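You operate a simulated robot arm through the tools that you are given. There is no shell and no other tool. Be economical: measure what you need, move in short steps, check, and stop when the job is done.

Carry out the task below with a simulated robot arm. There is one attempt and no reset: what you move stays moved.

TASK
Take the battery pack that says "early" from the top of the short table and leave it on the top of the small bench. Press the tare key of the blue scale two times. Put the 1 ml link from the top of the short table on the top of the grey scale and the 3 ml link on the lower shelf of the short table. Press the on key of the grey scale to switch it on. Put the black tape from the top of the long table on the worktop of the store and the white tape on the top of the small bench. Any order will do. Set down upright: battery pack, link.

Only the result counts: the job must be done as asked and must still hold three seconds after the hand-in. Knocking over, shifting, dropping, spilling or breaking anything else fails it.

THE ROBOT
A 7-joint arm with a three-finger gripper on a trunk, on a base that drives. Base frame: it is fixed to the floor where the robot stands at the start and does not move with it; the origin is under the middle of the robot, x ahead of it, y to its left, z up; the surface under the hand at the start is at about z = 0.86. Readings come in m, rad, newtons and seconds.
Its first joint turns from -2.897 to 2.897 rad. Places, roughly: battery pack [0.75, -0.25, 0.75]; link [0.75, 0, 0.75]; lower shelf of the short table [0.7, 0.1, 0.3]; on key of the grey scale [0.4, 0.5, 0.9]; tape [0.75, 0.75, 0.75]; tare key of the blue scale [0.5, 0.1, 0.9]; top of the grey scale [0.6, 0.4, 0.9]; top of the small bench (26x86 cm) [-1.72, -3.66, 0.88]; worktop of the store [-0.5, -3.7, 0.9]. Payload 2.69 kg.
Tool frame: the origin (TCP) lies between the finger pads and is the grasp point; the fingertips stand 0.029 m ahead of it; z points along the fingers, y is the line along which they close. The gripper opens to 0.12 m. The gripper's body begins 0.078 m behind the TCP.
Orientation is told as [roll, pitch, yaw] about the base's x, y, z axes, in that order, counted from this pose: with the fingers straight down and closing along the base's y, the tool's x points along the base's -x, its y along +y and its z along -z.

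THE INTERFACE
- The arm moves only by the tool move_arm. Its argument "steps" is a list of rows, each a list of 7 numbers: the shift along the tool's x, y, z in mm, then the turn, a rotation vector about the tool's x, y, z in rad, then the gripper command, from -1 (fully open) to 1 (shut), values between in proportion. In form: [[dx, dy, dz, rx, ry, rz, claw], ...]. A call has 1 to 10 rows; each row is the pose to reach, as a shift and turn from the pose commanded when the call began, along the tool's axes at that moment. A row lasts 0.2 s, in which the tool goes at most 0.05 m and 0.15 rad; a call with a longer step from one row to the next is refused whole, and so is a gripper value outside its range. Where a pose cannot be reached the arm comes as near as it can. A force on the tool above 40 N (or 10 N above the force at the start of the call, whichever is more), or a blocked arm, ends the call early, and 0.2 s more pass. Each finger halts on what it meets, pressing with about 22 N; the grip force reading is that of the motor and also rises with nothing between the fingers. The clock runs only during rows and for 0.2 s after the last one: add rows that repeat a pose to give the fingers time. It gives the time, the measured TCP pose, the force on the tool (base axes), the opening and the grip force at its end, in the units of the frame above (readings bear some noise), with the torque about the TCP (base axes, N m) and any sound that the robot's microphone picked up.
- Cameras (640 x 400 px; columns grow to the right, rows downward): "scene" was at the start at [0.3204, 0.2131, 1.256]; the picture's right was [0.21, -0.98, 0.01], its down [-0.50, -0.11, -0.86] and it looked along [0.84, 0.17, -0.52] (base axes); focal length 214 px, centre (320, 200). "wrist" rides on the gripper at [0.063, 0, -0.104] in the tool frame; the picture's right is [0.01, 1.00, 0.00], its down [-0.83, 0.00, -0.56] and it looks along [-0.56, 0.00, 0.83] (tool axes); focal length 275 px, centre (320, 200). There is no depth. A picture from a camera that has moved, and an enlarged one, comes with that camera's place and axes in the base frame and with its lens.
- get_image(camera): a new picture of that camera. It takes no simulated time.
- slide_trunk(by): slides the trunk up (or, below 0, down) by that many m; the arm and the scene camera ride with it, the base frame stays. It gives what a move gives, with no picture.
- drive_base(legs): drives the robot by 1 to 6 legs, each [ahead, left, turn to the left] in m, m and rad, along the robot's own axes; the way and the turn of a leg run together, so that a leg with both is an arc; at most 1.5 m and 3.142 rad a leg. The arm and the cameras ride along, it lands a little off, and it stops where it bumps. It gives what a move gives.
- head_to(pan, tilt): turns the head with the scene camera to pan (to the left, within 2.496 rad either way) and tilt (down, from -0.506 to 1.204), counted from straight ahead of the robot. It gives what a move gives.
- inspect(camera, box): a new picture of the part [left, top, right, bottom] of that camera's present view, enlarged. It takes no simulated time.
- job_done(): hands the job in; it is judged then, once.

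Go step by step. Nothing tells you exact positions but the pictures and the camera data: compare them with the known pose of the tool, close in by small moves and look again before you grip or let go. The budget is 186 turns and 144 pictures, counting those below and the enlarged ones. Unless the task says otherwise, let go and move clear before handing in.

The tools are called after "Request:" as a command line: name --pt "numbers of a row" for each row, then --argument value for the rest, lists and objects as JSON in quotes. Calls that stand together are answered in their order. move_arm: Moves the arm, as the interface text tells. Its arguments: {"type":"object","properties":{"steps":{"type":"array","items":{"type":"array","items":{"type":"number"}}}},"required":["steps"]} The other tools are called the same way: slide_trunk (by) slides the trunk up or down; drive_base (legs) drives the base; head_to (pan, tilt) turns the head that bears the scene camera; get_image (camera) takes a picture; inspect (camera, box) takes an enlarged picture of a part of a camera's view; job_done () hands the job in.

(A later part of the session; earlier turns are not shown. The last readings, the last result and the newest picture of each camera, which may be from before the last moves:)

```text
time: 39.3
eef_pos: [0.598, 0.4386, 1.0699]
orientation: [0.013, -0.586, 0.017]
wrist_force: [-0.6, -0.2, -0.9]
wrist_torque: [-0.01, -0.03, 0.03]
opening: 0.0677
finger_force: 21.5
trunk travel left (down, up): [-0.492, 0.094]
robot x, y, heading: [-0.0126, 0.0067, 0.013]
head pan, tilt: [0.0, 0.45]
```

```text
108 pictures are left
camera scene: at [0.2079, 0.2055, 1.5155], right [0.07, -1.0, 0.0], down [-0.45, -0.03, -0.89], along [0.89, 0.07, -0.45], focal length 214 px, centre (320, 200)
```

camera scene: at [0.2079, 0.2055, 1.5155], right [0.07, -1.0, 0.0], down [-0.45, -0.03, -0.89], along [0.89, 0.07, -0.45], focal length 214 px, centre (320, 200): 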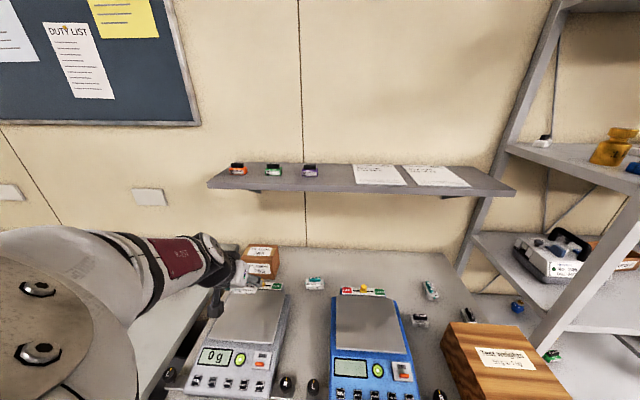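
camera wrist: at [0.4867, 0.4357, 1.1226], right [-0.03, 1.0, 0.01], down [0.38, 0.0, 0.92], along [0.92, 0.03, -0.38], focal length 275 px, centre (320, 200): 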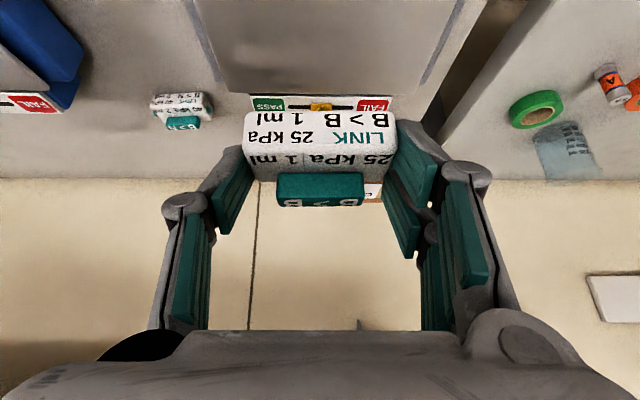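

Over the pan (centre about (0.62, 0.445)). I go down toward it, then creep until contact.

Request:
move_arm --pt "15 2 30 0 0 0 1" --pt "30 2 60 0 0 0 1" --pt "40 2 83 0 0 0 1" --pt "44 2 91 0 0 0 1" --pt "44 2 91 0 0 0 1"

Request:
get_image --camera "wrist"

Request:
inspect --camera "scene" --box '[160, 220, 320, 400]'

```text
time: 40.5
eef_pos: [0.6118, 0.4442, 0.9703]
orientation: [0.014, -0.586, 0.015]
wrist_force: [-0.2, 0.5, -0.9]
wrist_torque: [-0.04, -0.03, -0.01]
opening: 0.0675
finger_force: 22.0
trunk travel left (down, up): [-0.492, 0.094]
robot x, y, heading: [-0.0167, 0.0089, 0.015]
head pan, tilt: [0.0, 0.45]
```

```text
107 pictures are left
camera wrist: at [0.5004, 0.4392, 1.0225], right [-0.03, 1.0, 0.01], down [0.38, 0.0, 0.92], along [0.92, 0.03, -0.38], focal length 275 px, centre (320, 200)
```

wrist: 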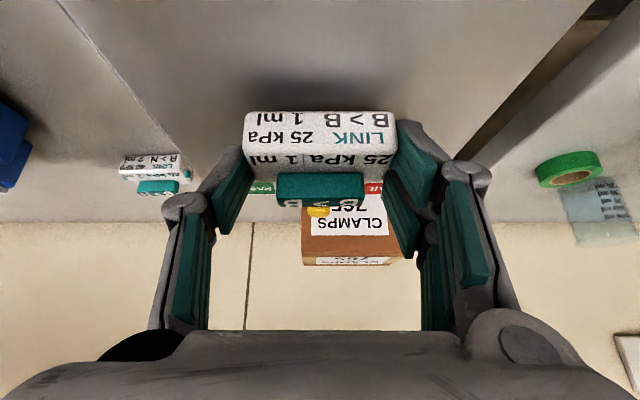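

```text
2.22 times, centred on (240, 310) of scene
camera zoom: at [0.2085, 0.2001, 1.5173], right [0.01, -1.0, 0.0], down [-0.44, -0.01, -0.9], along [0.9, 0.01, -0.44], focal length 477 px, centre (498, -44)
```

zoom: 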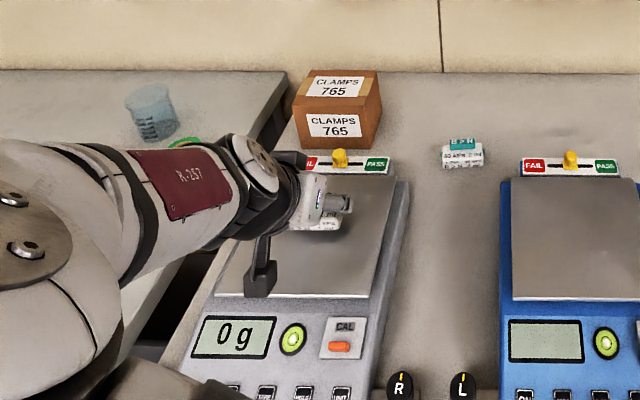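

The link hovers just over the pan. I creep down until the force reading shows contact.

Request:
move_arm --pt "2 0 3 0 0 0 1" --pt "4 0 6 0 0 0 1" --pt "6 0 8 0 0 0 1"

```text
time: 41.3
eef_pos: [0.6117, 0.4422, 0.9594]
orientation: [0.013, -0.586, 0.019]
wrist_force: [0.4, 0.3, -0.3]
wrist_torque: [0.03, -0.01, -0.02]
opening: 0.0674
finger_force: 22.1
trunk travel left (down, up): [-0.492, 0.094]
robot x, y, heading: [-0.0131, 0.0036, 0.016]
head pan, tilt: [0.0, 0.45]
```

Request:
move_arm --pt "1 0 2 0 0 0 1" --pt "3 0 4 0 0 0 1"

Request:
inspect --camera "wrist" --box '[200, 80, 440, 230]'

```text
time: 41.9
eef_pos: [0.6105, 0.4423, 0.9583]
orientation: [0.021, -0.593, 0.014]
wrist_force: [-4.6, -5.8, 34.7]
wrist_torque: [0.39, 0.04, 0.25]
opening: 0.0676
finger_force: 22.5
trunk travel left (down, up): [-0.492, 0.094]
robot x, y, heading: [-0.0144, 0.0066, 0.017]
head pan, tilt: [0.0, 0.45]
```

```text
2.67 times, centred on (320, 155) of wrist
camera zoom: at [0.4993, 0.4386, 1.0104], right [-0.03, 1.0, 0.01], down [0.38, 0.0, 0.93], along [0.92, 0.03, -0.38], focal length 734 px, centre (320, 320)
```

zoom: 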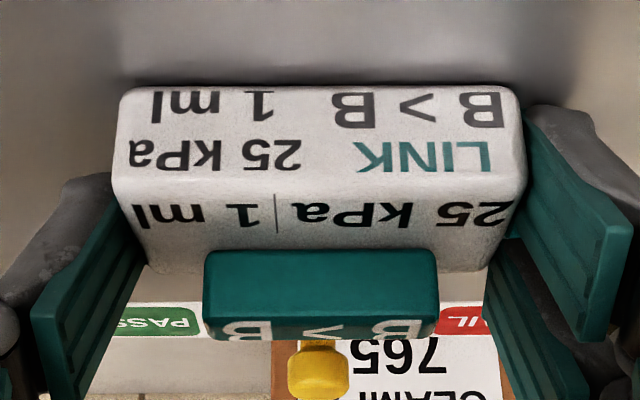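

Contact with 35 N. I ease off 3 mm of push and open gently.

Request:
move_arm --pt "-1 0 -2 0 0 0 1" --pt "-2 0 -2 0 0 0 1" --pt "-2 0 -2 0 0 0 -0.2" --pt "-2 0 -2 0 0 0 -0.3" --pt "-2 0 -2 0 0 0 -0.6" --pt "-2 0 -2 0 0 0 -1" --pt "-2 0 -2 0 0 0 -1"

Request:
get_image --camera "wrist"

```text
time: 43.5
eef_pos: [0.6111, 0.442, 0.9574]
orientation: [0.014, -0.588, 0.018]
wrist_force: [0.1, -0.4, -0.5]
wrist_torque: [0.0, -0.02, 0.02]
opening: 0.1202
finger_force: 0.0
trunk travel left (down, up): [-0.492, 0.094]
robot x, y, heading: [-0.0136, 0.0092, 0.015]
head pan, tilt: [0.0, 0.45]
```

```text
104 pictures are left
camera wrist: at [0.4998, 0.438, 1.0102], right [-0.03, 1.0, 0.01], down [0.39, 0.0, 0.92], along [0.92, 0.03, -0.39], focal length 275 px, centre (320, 200)
```

wrist: 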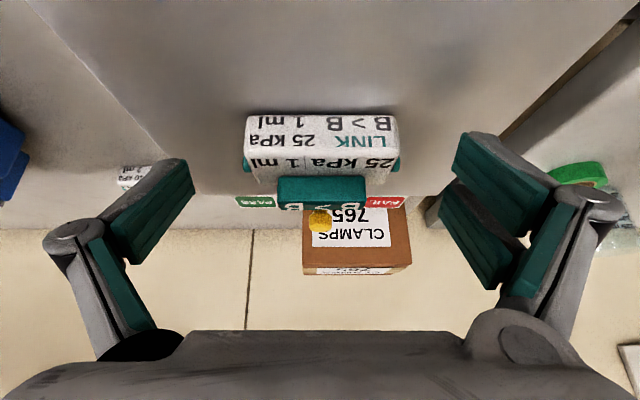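

The 1 ml link stands on the grey pan. I retreat and sweep right toward the 3 ml link at about (0.779, -0.153), steepening the tilt to 0.8 rad so I can later place it on the lower shelf in the same attitude.

Request:
move_arm --pt "0 0 -40 0 0 0 -1" --pt "0 0 -80 0 0 0 -1" --pt "-10 -40 -100 0 0 0 -0.5" --pt "-20 -86 -105 0 -0.05 0 -0.2" --pt "-30 -132 -105 0 -0.1 0 -0.2" --pt "-35 -180 -105 0 -0.15 0 -0.2" --pt "-40 -228 -105 0 -0.21 0 -0.2" --pt "-45 -276 -105 0 -0.21 0 -0.2" --pt "-50 -324 -105 0 -0.21 0 -0.2" --pt "-55 -372 -105 0 -0.21 0 -0.2"

Request:
inspect --camera "scene" --box '[160, 220, 480, 400]'

```text
time: 44.7
eef_pos: [0.5865, 0.2903, 1.0159]
orientation: [-0.188, -0.672, 0.124]
wrist_force: [-0.9, 0.3, -0.1]
wrist_torque: [-0.01, 0.0, 0.0]
opening: 0.0723
finger_force: 0.1
trunk travel left (down, up): [-0.492, 0.094]
robot x, y, heading: [-0.017, 0.0104, 0.015]
head pan, tilt: [0.0, 0.45]
stopped in row 5: the arm was blocked; the commanded pose is now the measured one
```

```text
2.00 times, centred on (320, 310) of scene
camera zoom: at [0.2086, 0.2068, 1.5204], right [0.09, -1.0, 0.0], down [-0.4, -0.03, -0.91], along [0.91, 0.08, -0.4], focal length 429 px, centre (320, -20)
```

zoom: 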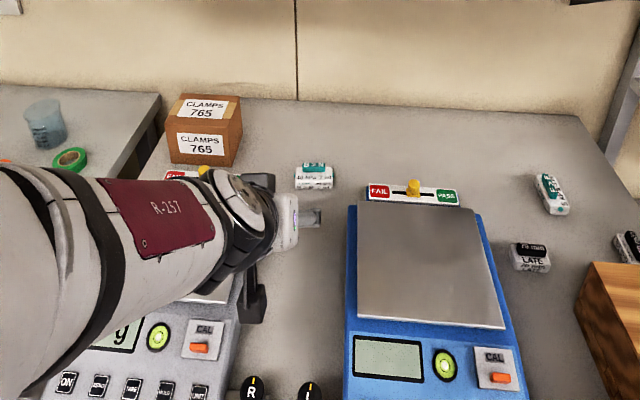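

The arm was blocked, apparently by the upper arm touching the head. I'll take a look before moving on.

Request:
get_image --camera "scene"

Request:
get_image --camera "wrist"

```text
102 pictures are left
camera scene: at [0.2086, 0.2068, 1.5204], right [0.09, -1.0, 0.0], down [-0.4, -0.03, -0.91], along [0.91, 0.08, -0.4], focal length 214 px, centre (320, 200)
```

scene: 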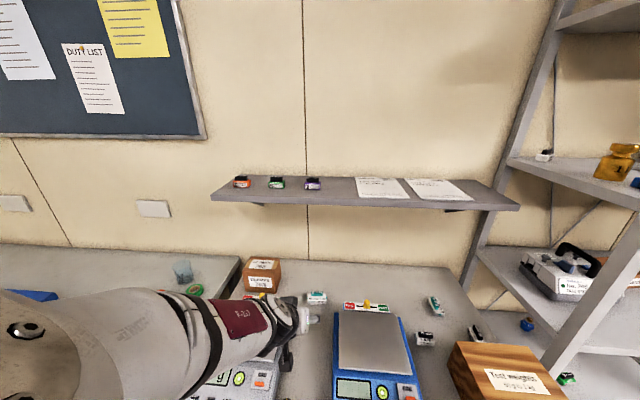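

```text
101 pictures are left
camera wrist: at [0.4702, 0.2955, 1.0568], right [-0.01, 0.99, -0.15], down [0.3, 0.15, 0.94], along [0.96, -0.04, -0.29], focal length 275 px, centre (320, 200)
```

wrist: 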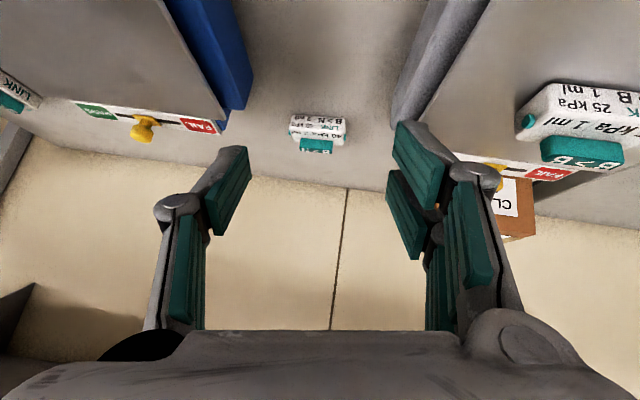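

The elbow lies to the left of the head and got stopped by it. I'll retrace to the earlier free pose above the grey pan and straighten the tool.

Request:
move_arm --pt "-15 35 -20 -0.04 0.03 0.03 -0.2" --pt "-30 70 -35 -0.08 0.06 0.06 -0.2" --pt "-45 105 -45 -0.12 0.09 0.096 -0.2" --pt "-59 140 -50 -0.12 0.09 0.096 -0.2" --pt "-59 140 -50 -0.12 0.09 0.096 -0.2"

Request:
get_image --camera "scene"

```text
time: 45.9
eef_pos: [0.599, 0.4419, 1.0771]
orientation: [0.015, -0.592, -0.007]
wrist_force: [0.2, 0.2, 0.7]
wrist_torque: [0.01, 0.01, 0.0]
opening: 0.0719
finger_force: 0.1
trunk travel left (down, up): [-0.492, 0.094]
robot x, y, heading: [-0.0144, 0.0071, 0.014]
head pan, tilt: [0.0, 0.45]
```

```text
100 pictures are left
camera scene: at [0.2085, 0.1996, 1.5172], right [0.01, -1.0, 0.0], down [-0.44, 0.0, -0.9], along [0.9, 0.01, -0.44], focal length 214 px, centre (320, 200)
```

scene: 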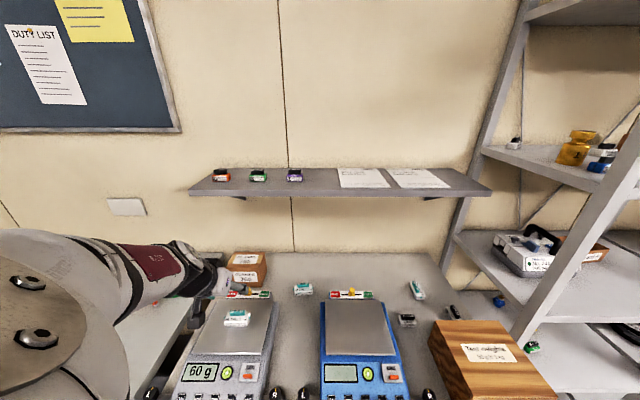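

The grey scale reads 60 g. I straighten the tool to vertical to free the elbow from beside the head, watching the configuration.

Request:
move_arm --pt "-8 0 -15 0 0.1 0 -0.2" --pt "-15 0 -25 0 0.2 0 -0.2" --pt "-20 0 -35 0 0.3 0 -0.2" --pt "-25 0 -40 0 0.45 0 -0.2" --pt "-25 0 -40 0 0.58 0 -0.2" --pt "-25 0 -40 0 0.58 0 -0.2"

Request:
get_image --camera "scene"

```text
time: 47.3
eef_pos: [0.597, 0.4402, 1.119]
orientation: [0.009, -0.012, 0.001]
wrist_force: [-0.3, 0.3, -0.2]
wrist_torque: [0.03, 0.03, 0.0]
opening: 0.072
finger_force: 0.1
trunk travel left (down, up): [-0.492, 0.094]
robot x, y, heading: [-0.0162, 0.0089, 0.015]
head pan, tilt: [0.0, 0.45]
```

```text
99 pictures are left
camera scene: at [0.2085, 0.2001, 1.5173], right [0.01, -1.0, 0.0], down [-0.44, -0.01, -0.9], along [0.9, 0.01, -0.44], focal length 214 px, centre (320, 200)
```

scene: 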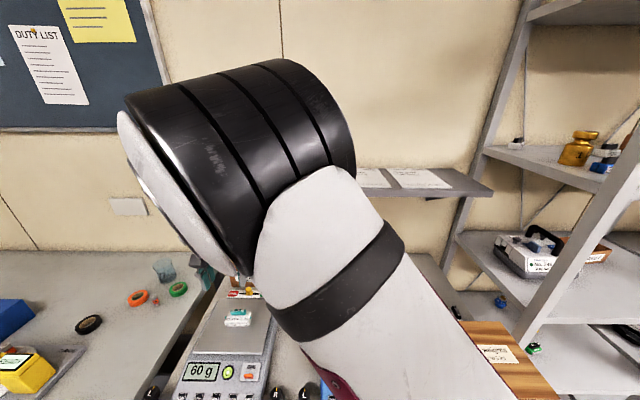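

The elbow is now in front of the head, free. I sweep right with the vertical tool.

Request:
move_arm --pt "-6 -47 0 0 0 0 -0.2" --pt "-12 -94 0 0 0 0 -0.2" --pt "-18 -141 0 0 0 0 -0.2" --pt "-24 -188 0 0 0 0 -0.2" --pt "-30 -235 0 0 0 0 -0.2" --pt "-36 -282 0 0 0 0 -0.2" --pt "-42 -329 0 0 0 0 -0.2" --pt "-48 -376 0 0 0 0 -0.2" --pt "-54 -423 0 0 0 0 -0.2" --pt "-54 -470 0 0 0 0 -0.2"

Request:
move_arm --pt "0 -40 0 0 -0.14 0 -0.2" --pt "0 -80 0 0 -0.28 0 -0.2" --pt "0 -120 0 0 -0.42 0 -0.2" --pt "0 -120 20 0 -0.56 0 -0.2" --pt "0 -120 40 0 -0.7 0 -0.2" --pt "0 -120 60 0 -0.79 0 -0.2" --pt "0 -120 60 0 -0.79 0 -0.2"

Request:
get_image --camera "wrist"

Request:
get_image --camera "scene"

```text
time: 49.5
eef_pos: [0.6502, -0.0282, 1.1163]
orientation: [0.011, -0.013, 0.002]
wrist_force: [-0.6, 1.6, -0.3]
wrist_torque: [-0.06, 0.0, 0.02]
opening: 0.0716
finger_force: 0.1
trunk travel left (down, up): [-0.492, 0.094]
robot x, y, heading: [-0.0168, 0.0071, 0.021]
head pan, tilt: [0.0, 0.45]
```

```text
time: 51.1
eef_pos: [0.6514, -0.1476, 1.0545]
orientation: [0.012, -0.803, -0.01]
wrist_force: [0.5, 0.4, 0.0]
wrist_torque: [0.01, -0.03, 0.01]
opening: 0.0721
finger_force: 0.1
trunk travel left (down, up): [-0.492, 0.094]
robot x, y, heading: [-0.0128, 0.004, 0.014]
head pan, tilt: [0.0, 0.45]
```

```text
98 pictures are left
camera wrist: at [0.532, -0.1489, 1.0821], right [0.0, 1.0, 0.01], down [0.18, -0.01, 0.98], along [0.98, 0.0, -0.18], focal length 275 px, centre (320, 200)
```

wrist: 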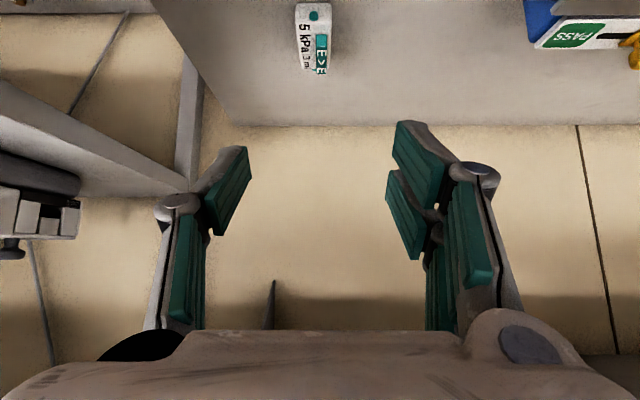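

```text
97 pictures are left
camera scene: at [0.2084, 0.2, 1.5173], right [0.01, -1.0, 0.0], down [-0.44, -0.01, -0.9], along [0.9, 0.01, -0.44], focal length 214 px, centre (320, 200)
```

scene: 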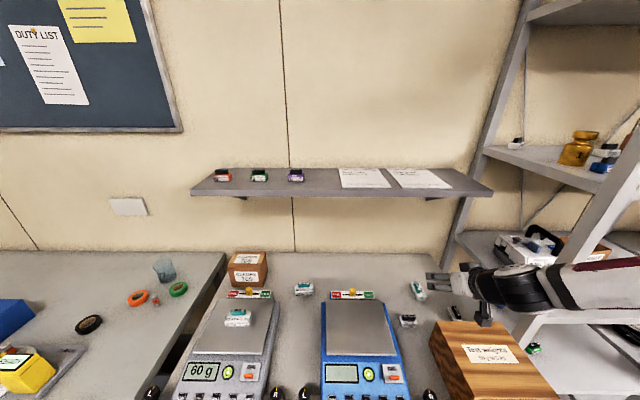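

The 3 ml link's centre is about (0.785, -0.149), turned about 0.1 rad. I move forward past the weights box first, matching its yaw.

Request:
move_arm --pt "-20 -1 30 -0.03 0 -0.03 -0.2" --pt "-40 -3 60 -0.06 0 -0.06 -0.2" --pt "-60 -4 91 -0.079 0 -0.076 -0.2" --pt "-60 -4 91 -0.079 0 -0.076 -0.2"

Request:
get_image --camera "wrist"

Request:
inspect --camera "scene" --box '[380, 240, 580, 380]'

```text
time: 52.1
eef_pos: [0.7611, -0.1538, 1.0333]
orientation: [0.014, -0.802, 0.101]
wrist_force: [0.2, 0.2, -0.5]
wrist_torque: [-0.01, 0.0, -0.01]
opening: 0.0722
finger_force: 0.1
trunk travel left (down, up): [-0.492, 0.094]
robot x, y, heading: [-0.0129, 0.0126, 0.021]
head pan, tilt: [0.0, 0.45]
```

```text
96 pictures are left
camera wrist: at [0.6418, -0.1674, 1.0611], right [-0.11, 0.99, 0.01], down [0.18, 0.01, 0.98], along [0.98, 0.11, -0.18], focal length 275 px, centre (320, 200)
```

wrist: 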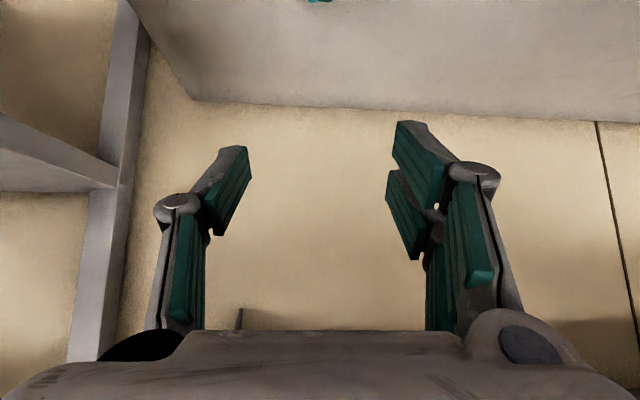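

```text
2.86 times, centred on (480, 310) of scene
camera zoom: at [0.2084, 0.2, 1.5173], right [0.01, -1.0, 0.0], down [-0.44, -0.01, -0.9], along [0.9, 0.01, -0.44], focal length 613 px, centre (-137, -114)
```

zoom: 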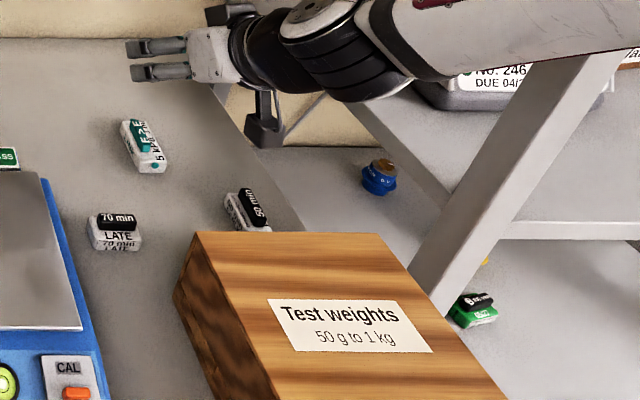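

Aligned over the link. I lower most of the way and look.

Request:
move_arm --pt "25 0 22 0 0 0 -0.2" --pt "50 0 45 0 0 0 -0.2" --pt "74 0 67 0 0 0 -0.2" --pt "74 0 67 0 0 0 -0.2"

Request:
get_image --camera "wrist"

Request:
inspect --camera "scene" --box '[380, 240, 580, 380]'

```text
time: 53.1
eef_pos: [0.7561, -0.1516, 0.9323]
orientation: [0.014, -0.803, 0.101]
wrist_force: [0.3, 0.1, 0.1]
wrist_torque: [0.03, -0.01, 0.01]
opening: 0.0721
finger_force: 0.0
trunk travel left (down, up): [-0.492, 0.094]
robot x, y, heading: [-0.0145, 0.007, 0.014]
head pan, tilt: [0.0, 0.45]
```

```text
94 pictures are left
camera wrist: at [0.6368, -0.1662, 0.9599], right [-0.11, 0.99, 0.01], down [0.18, 0.01, 0.98], along [0.98, 0.11, -0.18], focal length 275 px, centre (320, 200)
```

wrist: 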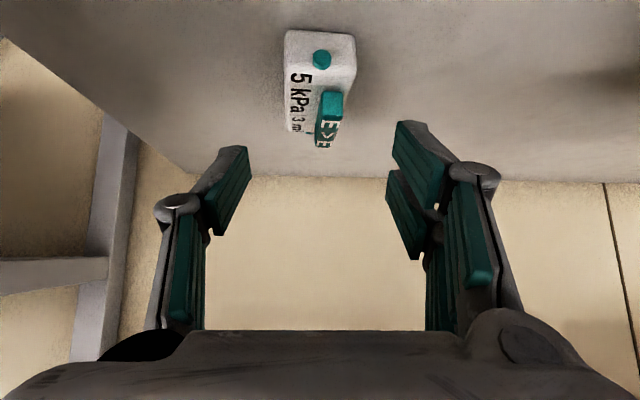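

```text
2.86 times, centred on (480, 310) of scene
camera zoom: at [0.2085, 0.2, 1.5173], right [0.01, -1.0, 0.0], down [-0.44, -0.01, -0.9], along [0.9, 0.01, -0.44], focal length 613 px, centre (-137, -114)
```

zoom: 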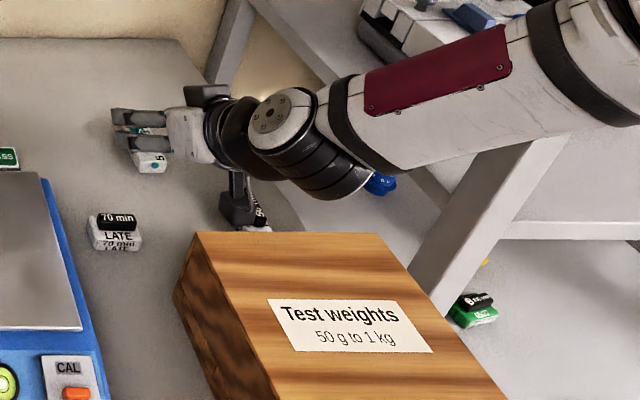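

Well aligned. I descend the last 38 mm, going slightly forward to stay clear of the weights box.

Request:
move_arm --pt "0 0 15 0 0 0 -0.2" --pt "8 0 22 0 0 0 -0.2" --pt "16 0 30 0 0 0 -0.2" --pt "19 0 34 0 0 0 -0.2" --pt "19 0 34 0 0 0 -0.2"

Request:
get_image --camera "wrist"

Request:
inspect --camera "scene" --box '[380, 240, 580, 380]'

```text
time: 54.3
eef_pos: [0.7677, -0.1504, 0.8956]
orientation: [0.015, -0.802, 0.099]
wrist_force: [-0.6, 1.3, 0.3]
wrist_torque: [0.01, 0.01, 0.0]
opening: 0.0716
finger_force: 0.0
trunk travel left (down, up): [-0.492, 0.094]
robot x, y, heading: [-0.016, 0.0088, 0.017]
head pan, tilt: [0.0, 0.45]
```

```text
92 pictures are left
camera wrist: at [0.6483, -0.1641, 0.9226], right [-0.11, 0.99, 0.01], down [0.18, 0.01, 0.98], along [0.98, 0.11, -0.18], focal length 275 px, centre (320, 200)
```

wrist: 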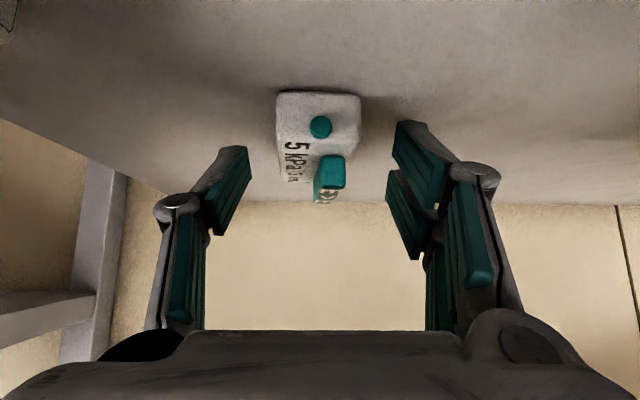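

```text
2.86 times, centred on (480, 310) of scene
camera zoom: at [0.2085, 0.2, 1.5173], right [0.01, -1.0, 0.0], down [-0.44, -0.01, -0.9], along [0.9, 0.01, -0.44], focal length 613 px, centre (-137, -114)
```

zoom: 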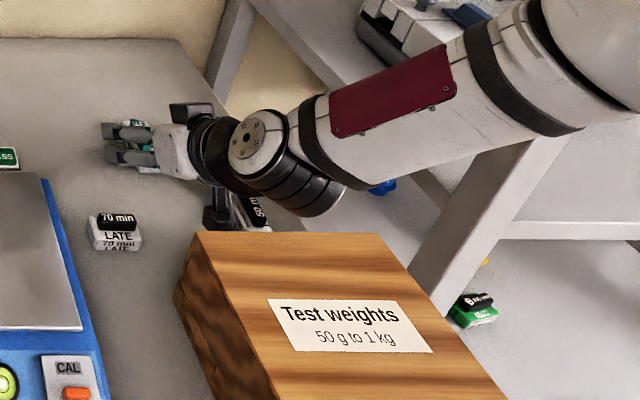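

Fingers straddle the link. I close.

Request:
move_arm --pt "0 0 0 0 0 0 0.2" --pt "0 0 0 0 0 0 0.6" --pt "0 0 0 0 0 0 1" --pt "0 0 0 0 0 0 1"

Request:
get_image --camera "wrist"

```text
time: 55.3
eef_pos: [0.7679, -0.1505, 0.8948]
orientation: [0.014, -0.803, 0.1]
wrist_force: [-0.1, 1.7, 3.0]
wrist_torque: [0.0, 0.01, 0.0]
opening: 0.0335
finger_force: 21.9
trunk travel left (down, up): [-0.492, 0.094]
robot x, y, heading: [-0.013, 0.0086, 0.014]
head pan, tilt: [0.0, 0.45]
```

```text
90 pictures are left
camera wrist: at [0.6483, -0.1639, 0.923], right [-0.11, 0.99, 0.01], down [0.18, 0.01, 0.98], along [0.98, 0.11, -0.18], focal length 275 px, centre (320, 200)
```

wrist: 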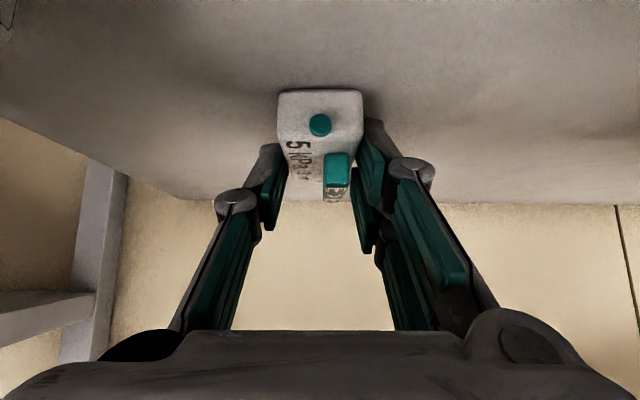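

Gripped the 3 ml link (0.0335 m). I lift straight up, then drive back clear of the table to look at the lower shelf.

Request:
move_arm --pt "-15 0 -15 0 0 0 1" --pt "-45 0 -43 0 0 0 1" --pt "-78 0 -75 0 0 0 1" --pt "-110 0 -106 0 0 0 1" --pt "-137 0 -132 0 0 0 1" --pt "-137 0 -132 0 0 0 1"

Request:
get_image --camera "wrist"

Request:
drive_base --legs '[[-0.8, 0, 0]]'

Request:
slide_trunk --by -0.49

Request:
head_to --pan 0 --tilt 0.5

Request:
get_image --camera "scene"

```text
time: 56.7
eef_pos: [0.7656, -0.1546, 1.0846]
orientation: [0.013, -0.801, 0.098]
wrist_force: [-0.5, -0.6, 0.1]
wrist_torque: [0.02, 0.0, -0.01]
opening: 0.0335
finger_force: 21.9
trunk travel left (down, up): [-0.492, 0.094]
robot x, y, heading: [-0.0137, 0.0097, 0.017]
head pan, tilt: [0.0, 0.45]
```

```text
89 pictures are left
camera wrist: at [0.6462, -0.1679, 1.1132], right [-0.11, 0.99, 0.01], down [0.18, 0.01, 0.98], along [0.98, 0.11, -0.18], focal length 275 px, centre (320, 200)
```

wrist: 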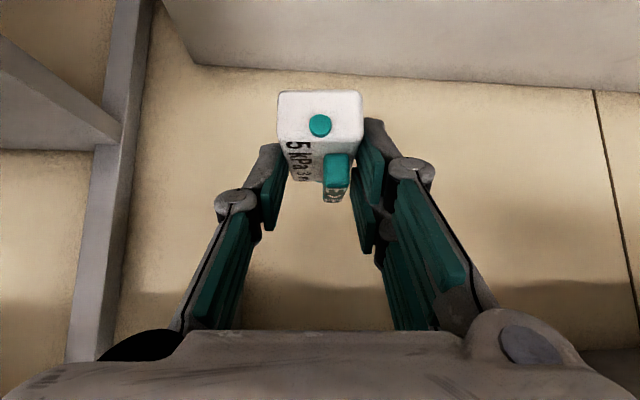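

```text
time: 58.9
eef_pos: [0.501, -0.1609, 1.0847]
orientation: [0.013, -0.799, 0.094]
wrist_force: [-1.0, 0.1, -1.2]
wrist_torque: [0.03, 0.02, 0.03]
opening: 0.0335
finger_force: 21.6
trunk travel left (down, up): [-0.492, 0.094]
robot x, y, heading: [-0.2768, 0.0106, 0.015]
head pan, tilt: [0.0, 0.45]
stopped in leg 1: the robot was blocked; the commanded pose is now the measured one
```

```text
refused: -0.49 is not a number from -0.4 to 0.4
```

```text
time: 59.5
eef_pos: [0.5023, -0.1627, 1.0856]
orientation: [0.014, -0.801, 0.094]
wrist_force: [-0.8, -0.3, -0.8]
wrist_torque: [-0.01, 0.03, 0.02]
opening: 0.033
finger_force: 21.6
trunk travel left (down, up): [-0.492, 0.094]
robot x, y, heading: [-0.2735, 0.0037, 0.012]
head pan, tilt: [0.0, 0.499]
```

```text
88 pictures are left
camera scene: at [-0.0531, 0.196, 1.5128], right [0.01, -1.0, 0.0], down [-0.48, -0.01, -0.88], along [0.88, 0.01, -0.48], focal length 214 px, centre (320, 200)
```

scene: 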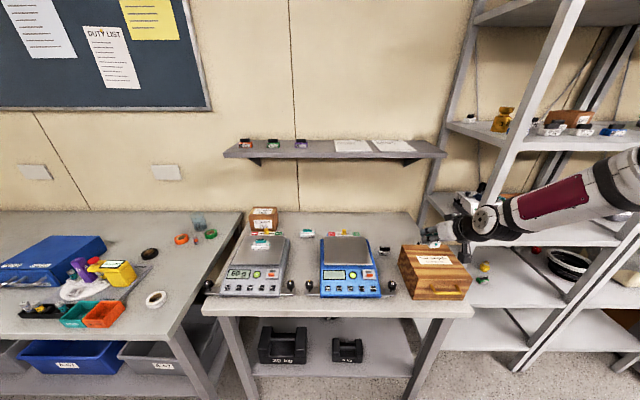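

The robot was stopped after 0.26 m by something behind or beside it. I look around with the head.

Request:
head_to --pan 2.45 --tilt 0.7

Request:
get_image --camera "scene"

Request:
head_to --pan -1.3 --tilt 0.6

Request:
get_image --camera "scene"

Request:
head_to --pan -2.45 --tilt 0.6

Request:
get_image --camera "scene"

```text
time: 61.7
eef_pos: [0.502, -0.161, 1.0846]
orientation: [0.015, -0.8, 0.096]
wrist_force: [-0.8, 0.0, -1.0]
wrist_torque: [0.03, 0.0, 0.01]
opening: 0.0335
finger_force: 22.0
trunk travel left (down, up): [-0.492, 0.094]
robot x, y, heading: [-0.2744, 0.0021, 0.011]
head pan, tilt: [2.45, 0.7]
```

```text
87 pictures are left
camera scene: at [-0.2101, 0.2483, 1.4951], right [0.63, 0.78, 0.0], down [0.5, -0.4, -0.77], along [-0.6, 0.48, -0.64], focal length 214 px, centre (320, 200)
```

scene: 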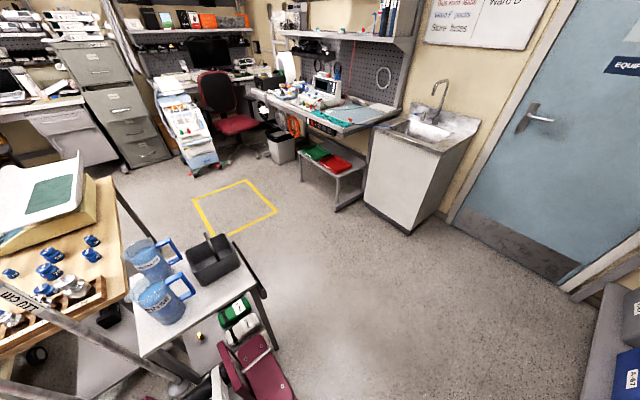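

```text
time: 64.8
eef_pos: [0.5027, -0.1615, 1.0845]
orientation: [0.014, -0.8, 0.096]
wrist_force: [-0.2, 0.5, 0.3]
wrist_torque: [0.01, 0.01, 0.01]
opening: 0.0338
finger_force: 21.7
trunk travel left (down, up): [-0.492, 0.094]
robot x, y, heading: [-0.2762, 0.0055, 0.011]
head pan, tilt: [-1.3, 0.6]
```

```text
86 pictures are left
camera scene: at [-0.1194, 0.11, 1.5037], right [-0.96, -0.28, 0.0], down [-0.16, 0.54, -0.83], along [0.23, -0.79, -0.56], focal length 214 px, centre (320, 200)
```

scene: 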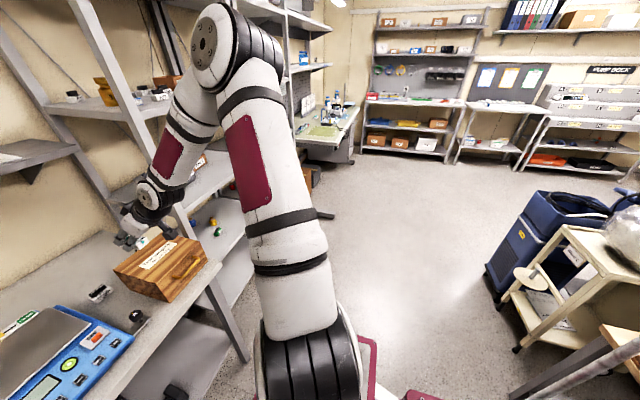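

```text
time: 66.2
eef_pos: [0.502, -0.1615, 1.0858]
orientation: [0.015, -0.801, 0.096]
wrist_force: [0.3, -0.2, -0.6]
wrist_torque: [-0.01, 0.0, 0.01]
opening: 0.0334
finger_force: 21.9
trunk travel left (down, up): [-0.492, 0.094]
robot x, y, heading: [-0.2758, 0.0021, 0.01]
head pan, tilt: [-2.45, 0.6]
```

```text
85 pictures are left
camera scene: at [-0.2114, 0.1377, 1.5037], right [-0.65, 0.76, 0.0], down [0.43, 0.37, -0.83], along [-0.63, -0.53, -0.56], focal length 214 px, centre (320, 200)
```

scene: 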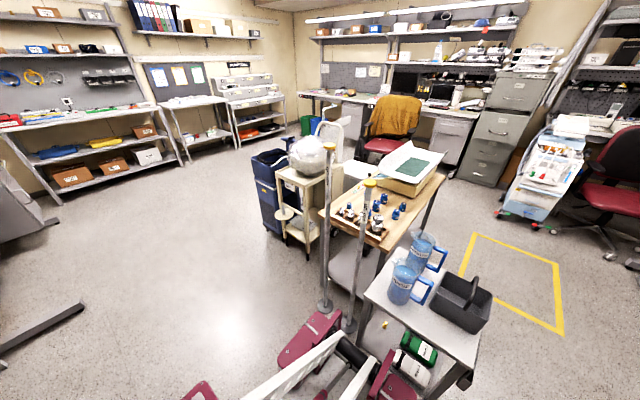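

A small table with pitchers stands just behind the robot, so I stay clear of it. Free floor lies to the back left; I'll shift left over the open space, then back up to lower the arm for the shelf.

Request:
slide_trunk --by 0.06

Request:
drive_base --legs '[[0.05, 0, 0], [0, 0.65, 0]]'

Request:
head_to --pan 2.45 --tilt 0.8

Request:
get_image --camera "scene"

Request:
head_to --pan -2.3 --tilt 0.8

Request:
get_image --camera "scene"

```text
time: 67.2
eef_pos: [0.5024, -0.1615, 1.1437]
orientation: [0.016, -0.8, 0.095]
wrist_force: [-0.6, -0.3, -0.7]
wrist_torque: [0.01, -0.03, 0.02]
opening: 0.0335
finger_force: 21.8
trunk travel left (down, up): [-0.552, 0.034]
robot x, y, heading: [-0.277, 0.004, 0.006]
head pan, tilt: [-2.45, 0.6]
```

```text
time: 71.3
eef_pos: [0.5451, 0.4851, 1.1441]
orientation: [0.014, -0.799, 0.089]
wrist_force: [1.0, 0.8, -0.9]
wrist_torque: [0.01, -0.03, 0.0]
opening: 0.0333
finger_force: 21.6
trunk travel left (down, up): [-0.552, 0.034]
robot x, y, heading: [-0.2337, 0.6528, 0.006]
head pan, tilt: [-2.45, 0.6]
```

```text
time: 75.2
eef_pos: [0.5444, 0.4853, 1.144]
orientation: [0.014, -0.799, 0.088]
wrist_force: [-0.1, -0.7, 0.2]
wrist_torque: [0.02, 0.02, 0.02]
opening: 0.0335
finger_force: 22.4
trunk travel left (down, up): [-0.552, 0.034]
robot x, y, heading: [-0.2291, 0.6594, 0.006]
head pan, tilt: [2.45, 0.799]
```

```text
84 pictures are left
camera scene: at [-0.2253, 0.8971, 1.5471], right [0.63, 0.77, 0.0], down [0.55, -0.45, -0.7], along [-0.54, 0.44, -0.72], focal length 214 px, centre (320, 200)
```

scene: 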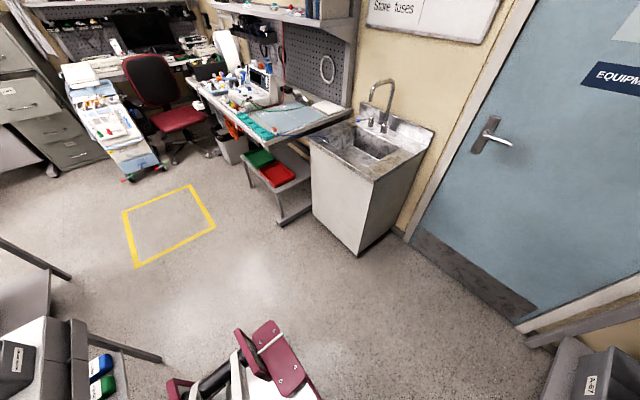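

```text
time: 79.0
eef_pos: [0.5447, 0.4863, 1.1437]
orientation: [0.015, -0.798, 0.09]
wrist_force: [0.6, 0.9, 0.8]
wrist_torque: [0.02, -0.02, -0.02]
opening: 0.0334
finger_force: 22.0
trunk travel left (down, up): [-0.552, 0.034]
robot x, y, heading: [-0.2288, 0.6596, 0.002]
head pan, tilt: [-2.3, 0.799]
```

```text
83 pictures are left
camera scene: at [-0.2164, 0.7856, 1.5471], right [-0.75, 0.66, 0.0], down [0.47, 0.54, -0.7], along [-0.46, -0.52, -0.72], focal length 214 px, centre (320, 200)
```

scene: 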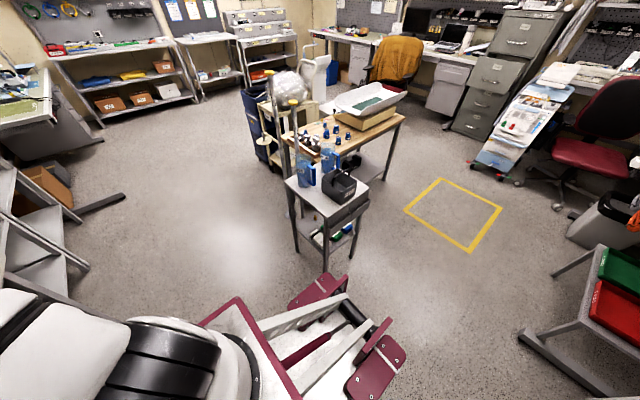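

Behind the robot at this y it is free. I back up 0.45 m, then lower the trunk and face the shelf.

Request:
drive_base --legs '[[-0.45, 0.05, 0]]'

Request:
slide_trunk --by -0.35

Request:
head_to --pan -0.35 --tilt 0.35

Request:
get_image --camera "scene"

```text
time: 81.7
eef_pos: [0.0904, 0.5399, 1.145]
orientation: [0.014, -0.797, 0.096]
wrist_force: [-0.2, -1.1, -0.9]
wrist_torque: [0.02, 0.01, -0.01]
opening: 0.0333
finger_force: 22.3
trunk travel left (down, up): [-0.552, 0.034]
robot x, y, heading: [-0.6886, 0.7035, 0.012]
head pan, tilt: [-2.3, 0.799]
```

```text
time: 85.2
eef_pos: [0.0901, 0.5394, 0.7956]
orientation: [0.012, -0.799, 0.098]
wrist_force: [0.2, -0.1, -0.4]
wrist_torque: [0.01, 0.01, -0.01]
opening: 0.0333
finger_force: 22.3
trunk travel left (down, up): [-0.202, 0.384]
robot x, y, heading: [-0.69, 0.6997, 0.01]
head pan, tilt: [-2.3, 0.799]
```

```text
time: 87.1
eef_pos: [0.09, 0.5403, 0.7938]
orientation: [0.013, -0.798, 0.095]
wrist_force: [-0.6, 0.6, -0.8]
wrist_torque: [0.04, 0.02, -0.02]
opening: 0.0334
finger_force: 22.3
trunk travel left (down, up): [-0.202, 0.384]
robot x, y, heading: [-0.6846, 0.7021, 0.011]
head pan, tilt: [-0.351, 0.351]
```

```text
82 pictures are left
camera scene: at [-0.3162, 0.8662, 1.2367], right [-0.33, -0.94, 0.0], down [-0.32, 0.11, -0.94], along [0.89, -0.31, -0.34], focal length 214 px, centre (320, 200)
```

scene: 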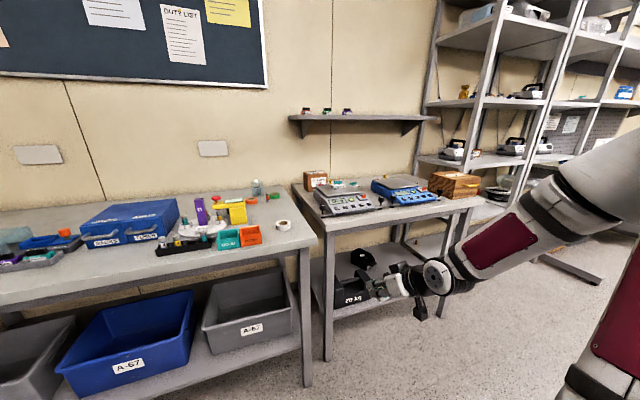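

The arm is in front of the table now. I lower the hand to shelf height, a little retracted, and then inspect the shelf.

Request:
move_arm --pt "43 0 15 0 0 0 1" --pt "86 0 30 0 0 0 1" --pt "128 0 45 0 0 0 1" --pt "171 0 60 0 0 0 1" --pt "214 0 75 0 0 0 1" --pt "257 0 91 0 0 0 1" --pt "300 0 106 0 0 0 1" --pt "342 0 121 0 0 0 1" --pt "384 0 136 0 0 0 1" --pt "384 0 136 0 0 0 1"

Request:
get_image --camera "scene"

Request:
get_image --camera "wrist"

```text
time: 89.3
eef_pos: [-0.0793, 0.5231, 0.425]
orientation: [0.012, -0.799, 0.096]
wrist_force: [0.6, 0.6, -0.3]
wrist_torque: [0.0, 0.02, 0.02]
opening: 0.0335
finger_force: 21.6
out of reach, approached as far as the arm can: row 3
trunk travel left (down, up): [-0.202, 0.384]
robot x, y, heading: [-0.6871, 0.7062, 0.013]
head pan, tilt: [-0.351, 0.351]
```

```text
81 pictures are left
camera scene: at [-0.3162, 0.8662, 1.2367], right [-0.33, -0.94, 0.0], down [-0.32, 0.11, -0.94], along [0.89, -0.31, -0.34], focal length 214 px, centre (320, 200)
```

scene: 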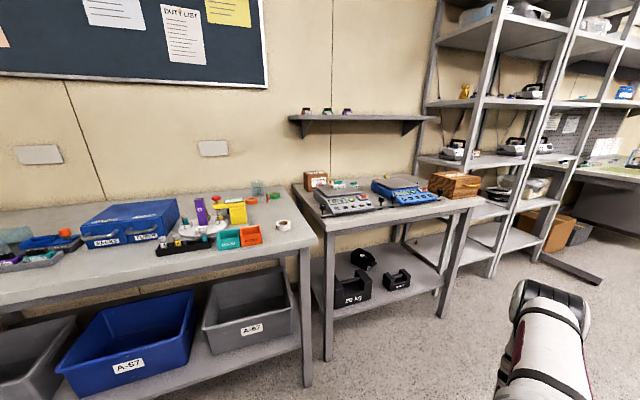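

```text
80 pictures are left
camera wrist: at [-0.1992, 0.51, 0.4528], right [-0.11, 0.99, 0.01], down [0.18, 0.01, 0.98], along [0.98, 0.11, -0.18], focal length 275 px, centre (320, 200)
```

wrist: 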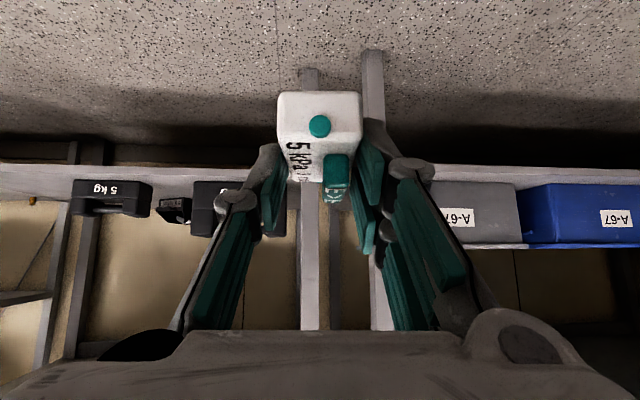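

Now the shelf is visible. I enlarge it to find a free spot.

Request:
inspect --camera "scene" --box '[300, 210, 480, 360]'

Request:
inspect --camera "wrist" --box '[0, 120, 320, 280]'

```text
2.67 times, centred on (390, 285) of scene
camera zoom: at [-0.3162, 0.8662, 1.2367], right [-0.33, -0.94, 0.0], down [-0.32, 0.11, -0.94], along [0.89, -0.31, -0.34], focal length 572 px, centre (133, -27)
```

zoom: 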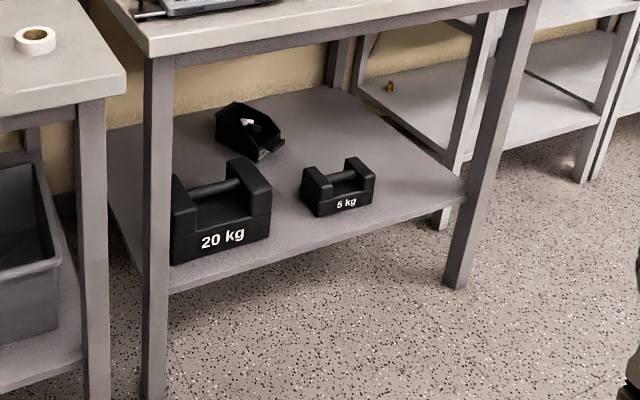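

```text
2.00 times, centred on (160, 200) of wrist
camera zoom: at [-0.1992, 0.51, 0.4528], right [-0.11, 0.99, 0.01], down [0.18, 0.01, 0.98], along [0.98, 0.11, -0.18], focal length 551 px, centre (640, 200)
```

zoom: 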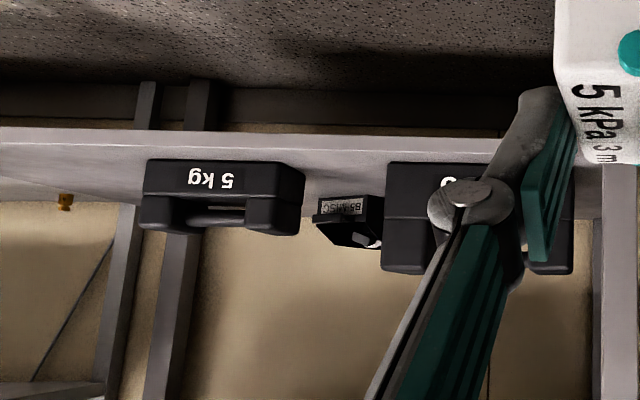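

The shelf is at z ≈ 0.30 with free space right of the 5 kg weight, around (0.52, -0.11). I'll turn the robot right about 0.6 rad, reach out with the arm, and drive in along that diagonal.

Request:
drive_base --legs '[[0, 0, -0.613], [0.189, 0.178, 0]]'

Request:
move_arm --pt "-28 0 29 0 0 0 1" --pt "-56 0 58 0 0 0 1" --pt "-84 0 87 0 0 0 1" --pt "-112 0 116 0 0 0 1" --pt "-140 0 145 0 0 0 1" --pt "-164 0 172 0 0 0 1" --pt "-164 0 172 0 0 0 1"

Request:
head_to --pan 0.3 --tilt 0.6

Request:
get_image --camera "scene"

Request:
get_image --camera "wrist"

```text
time: 92.8
eef_pos: [-0.0379, 0.2503, 0.4251]
orientation: [0.014, -0.8, -0.507]
wrist_force: [-1.0, -0.2, -0.1]
wrist_torque: [0.01, -0.01, 0.02]
opening: 0.0336
finger_force: 21.5
trunk travel left (down, up): [-0.202, 0.384]
robot x, y, heading: [-0.438, 0.7445, -0.591]
head pan, tilt: [-0.351, 0.351]
```

```text
time: 94.4
eef_pos: [0.171, 0.1358, 0.4207]
orientation: [0.014, -0.801, -0.509]
wrist_force: [-0.5, 0.1, -0.4]
wrist_torque: [0.0, 0.0, -0.05]
opening: 0.0337
finger_force: 21.6
trunk travel left (down, up): [-0.202, 0.384]
robot x, y, heading: [-0.4315, 0.7456, -0.595]
head pan, tilt: [-0.351, 0.351]
```

```text
time: 95.4
eef_pos: [0.1706, 0.1354, 0.421]
orientation: [0.014, -0.799, -0.506]
wrist_force: [-0.3, 0.6, -1.0]
wrist_torque: [0.0, 0.02, -0.02]
opening: 0.0334
finger_force: 21.7
trunk travel left (down, up): [-0.202, 0.384]
robot x, y, heading: [-0.4375, 0.7465, -0.601]
head pan, tilt: [0.3, 0.6]
```

```text
77 pictures are left
camera scene: at [-0.0069, 0.7169, 1.2139], right [-0.29, -0.96, 0.0], down [-0.54, 0.16, -0.83], along [0.79, -0.24, -0.56], focal length 214 px, centre (320, 200)
```

scene: 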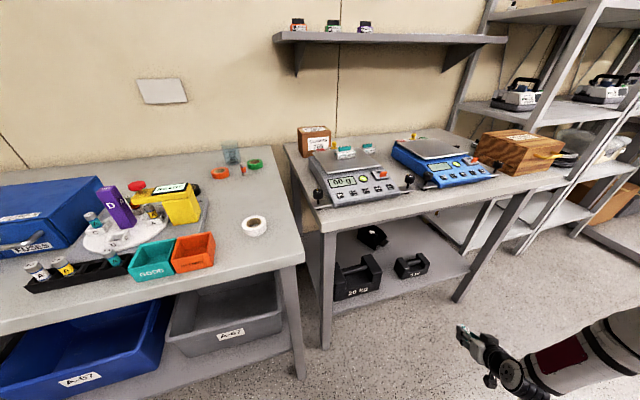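

```text
76 pictures are left
camera wrist: at [0.0654, 0.1921, 0.449], right [0.48, 0.88, 0.01], down [0.16, -0.09, 0.98], along [0.87, -0.47, -0.18], focal length 275 px, centre (320, 200)
```

wrist: 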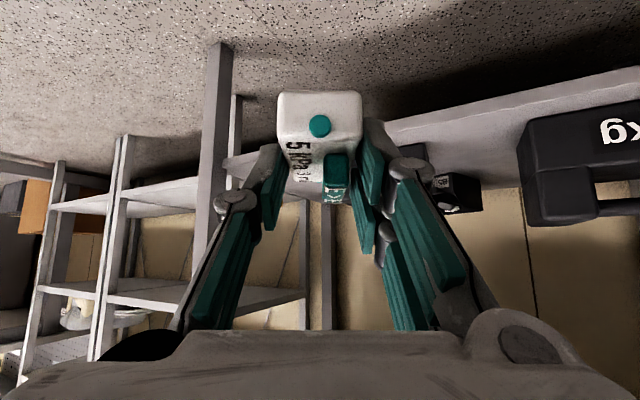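

The base plate would come close to the table leg, so I extend the arm another 0.15 m first and drive in less.

Request:
move_arm --pt "-26 0 27 0 0 0 1" --pt "-52 0 54 0 0 0 1" --pt "-78 0 80 0 0 0 1" --pt "-105 0 107 0 0 0 1" --pt "-105 0 107 0 0 0 1"

Request:
drive_base --legs '[[0.14, -0.035, 0]]'

Request:
head_to --pan 0.1 --tilt 0.8

Request:
get_image --camera "scene"

Request:
get_image --camera "wrist"

```text
time: 96.6
eef_pos: [0.302, 0.0637, 0.423]
orientation: [0.013, -0.799, -0.507]
wrist_force: [-0.1, -0.3, -0.1]
wrist_torque: [-0.02, 0.05, 0.01]
opening: 0.0335
finger_force: 22.4
trunk travel left (down, up): [-0.202, 0.384]
robot x, y, heading: [-0.4334, 0.7469, -0.588]
head pan, tilt: [0.3, 0.6]
```

```text
time: 98.0
eef_pos: [0.3988, -0.0468, 0.4234]
orientation: [0.014, -0.799, -0.508]
wrist_force: [0.1, -0.3, 0.1]
wrist_torque: [0.02, -0.02, 0.01]
opening: 0.0333
finger_force: 21.5
trunk travel left (down, up): [-0.202, 0.384]
robot x, y, heading: [-0.3349, 0.6359, -0.593]
head pan, tilt: [0.3, 0.6]
```

```text
time: 98.7
eef_pos: [0.4002, -0.0457, 0.4242]
orientation: [0.015, -0.8, -0.509]
wrist_force: [0.7, 0.8, -0.6]
wrist_torque: [0.0, 0.01, -0.01]
opening: 0.0333
finger_force: 22.2
trunk travel left (down, up): [-0.202, 0.384]
robot x, y, heading: [-0.3349, 0.6352, -0.594]
head pan, tilt: [0.099, 0.799]
```

```text
75 pictures are left
camera scene: at [0.0782, 0.5946, 1.1971], right [-0.47, -0.88, 0.0], down [-0.63, 0.34, -0.7], along [0.61, -0.33, -0.72], focal length 214 px, centre (320, 200)
```

scene: 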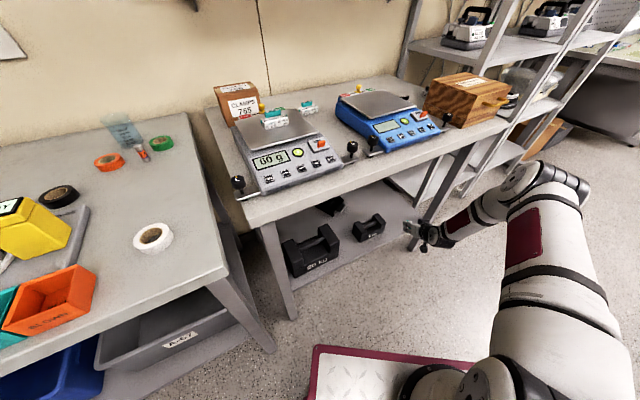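

```text
74 pictures are left
camera wrist: at [0.2934, 0.0103, 0.4515], right [0.48, 0.88, 0.01], down [0.16, -0.09, 0.98], along [0.86, -0.47, -0.18], focal length 275 px, centre (320, 200)
```

wrist: 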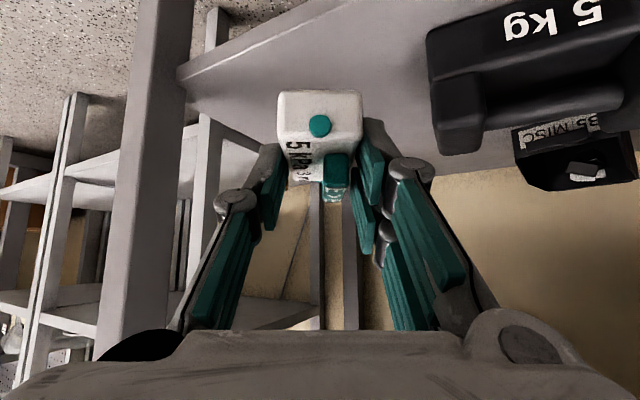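

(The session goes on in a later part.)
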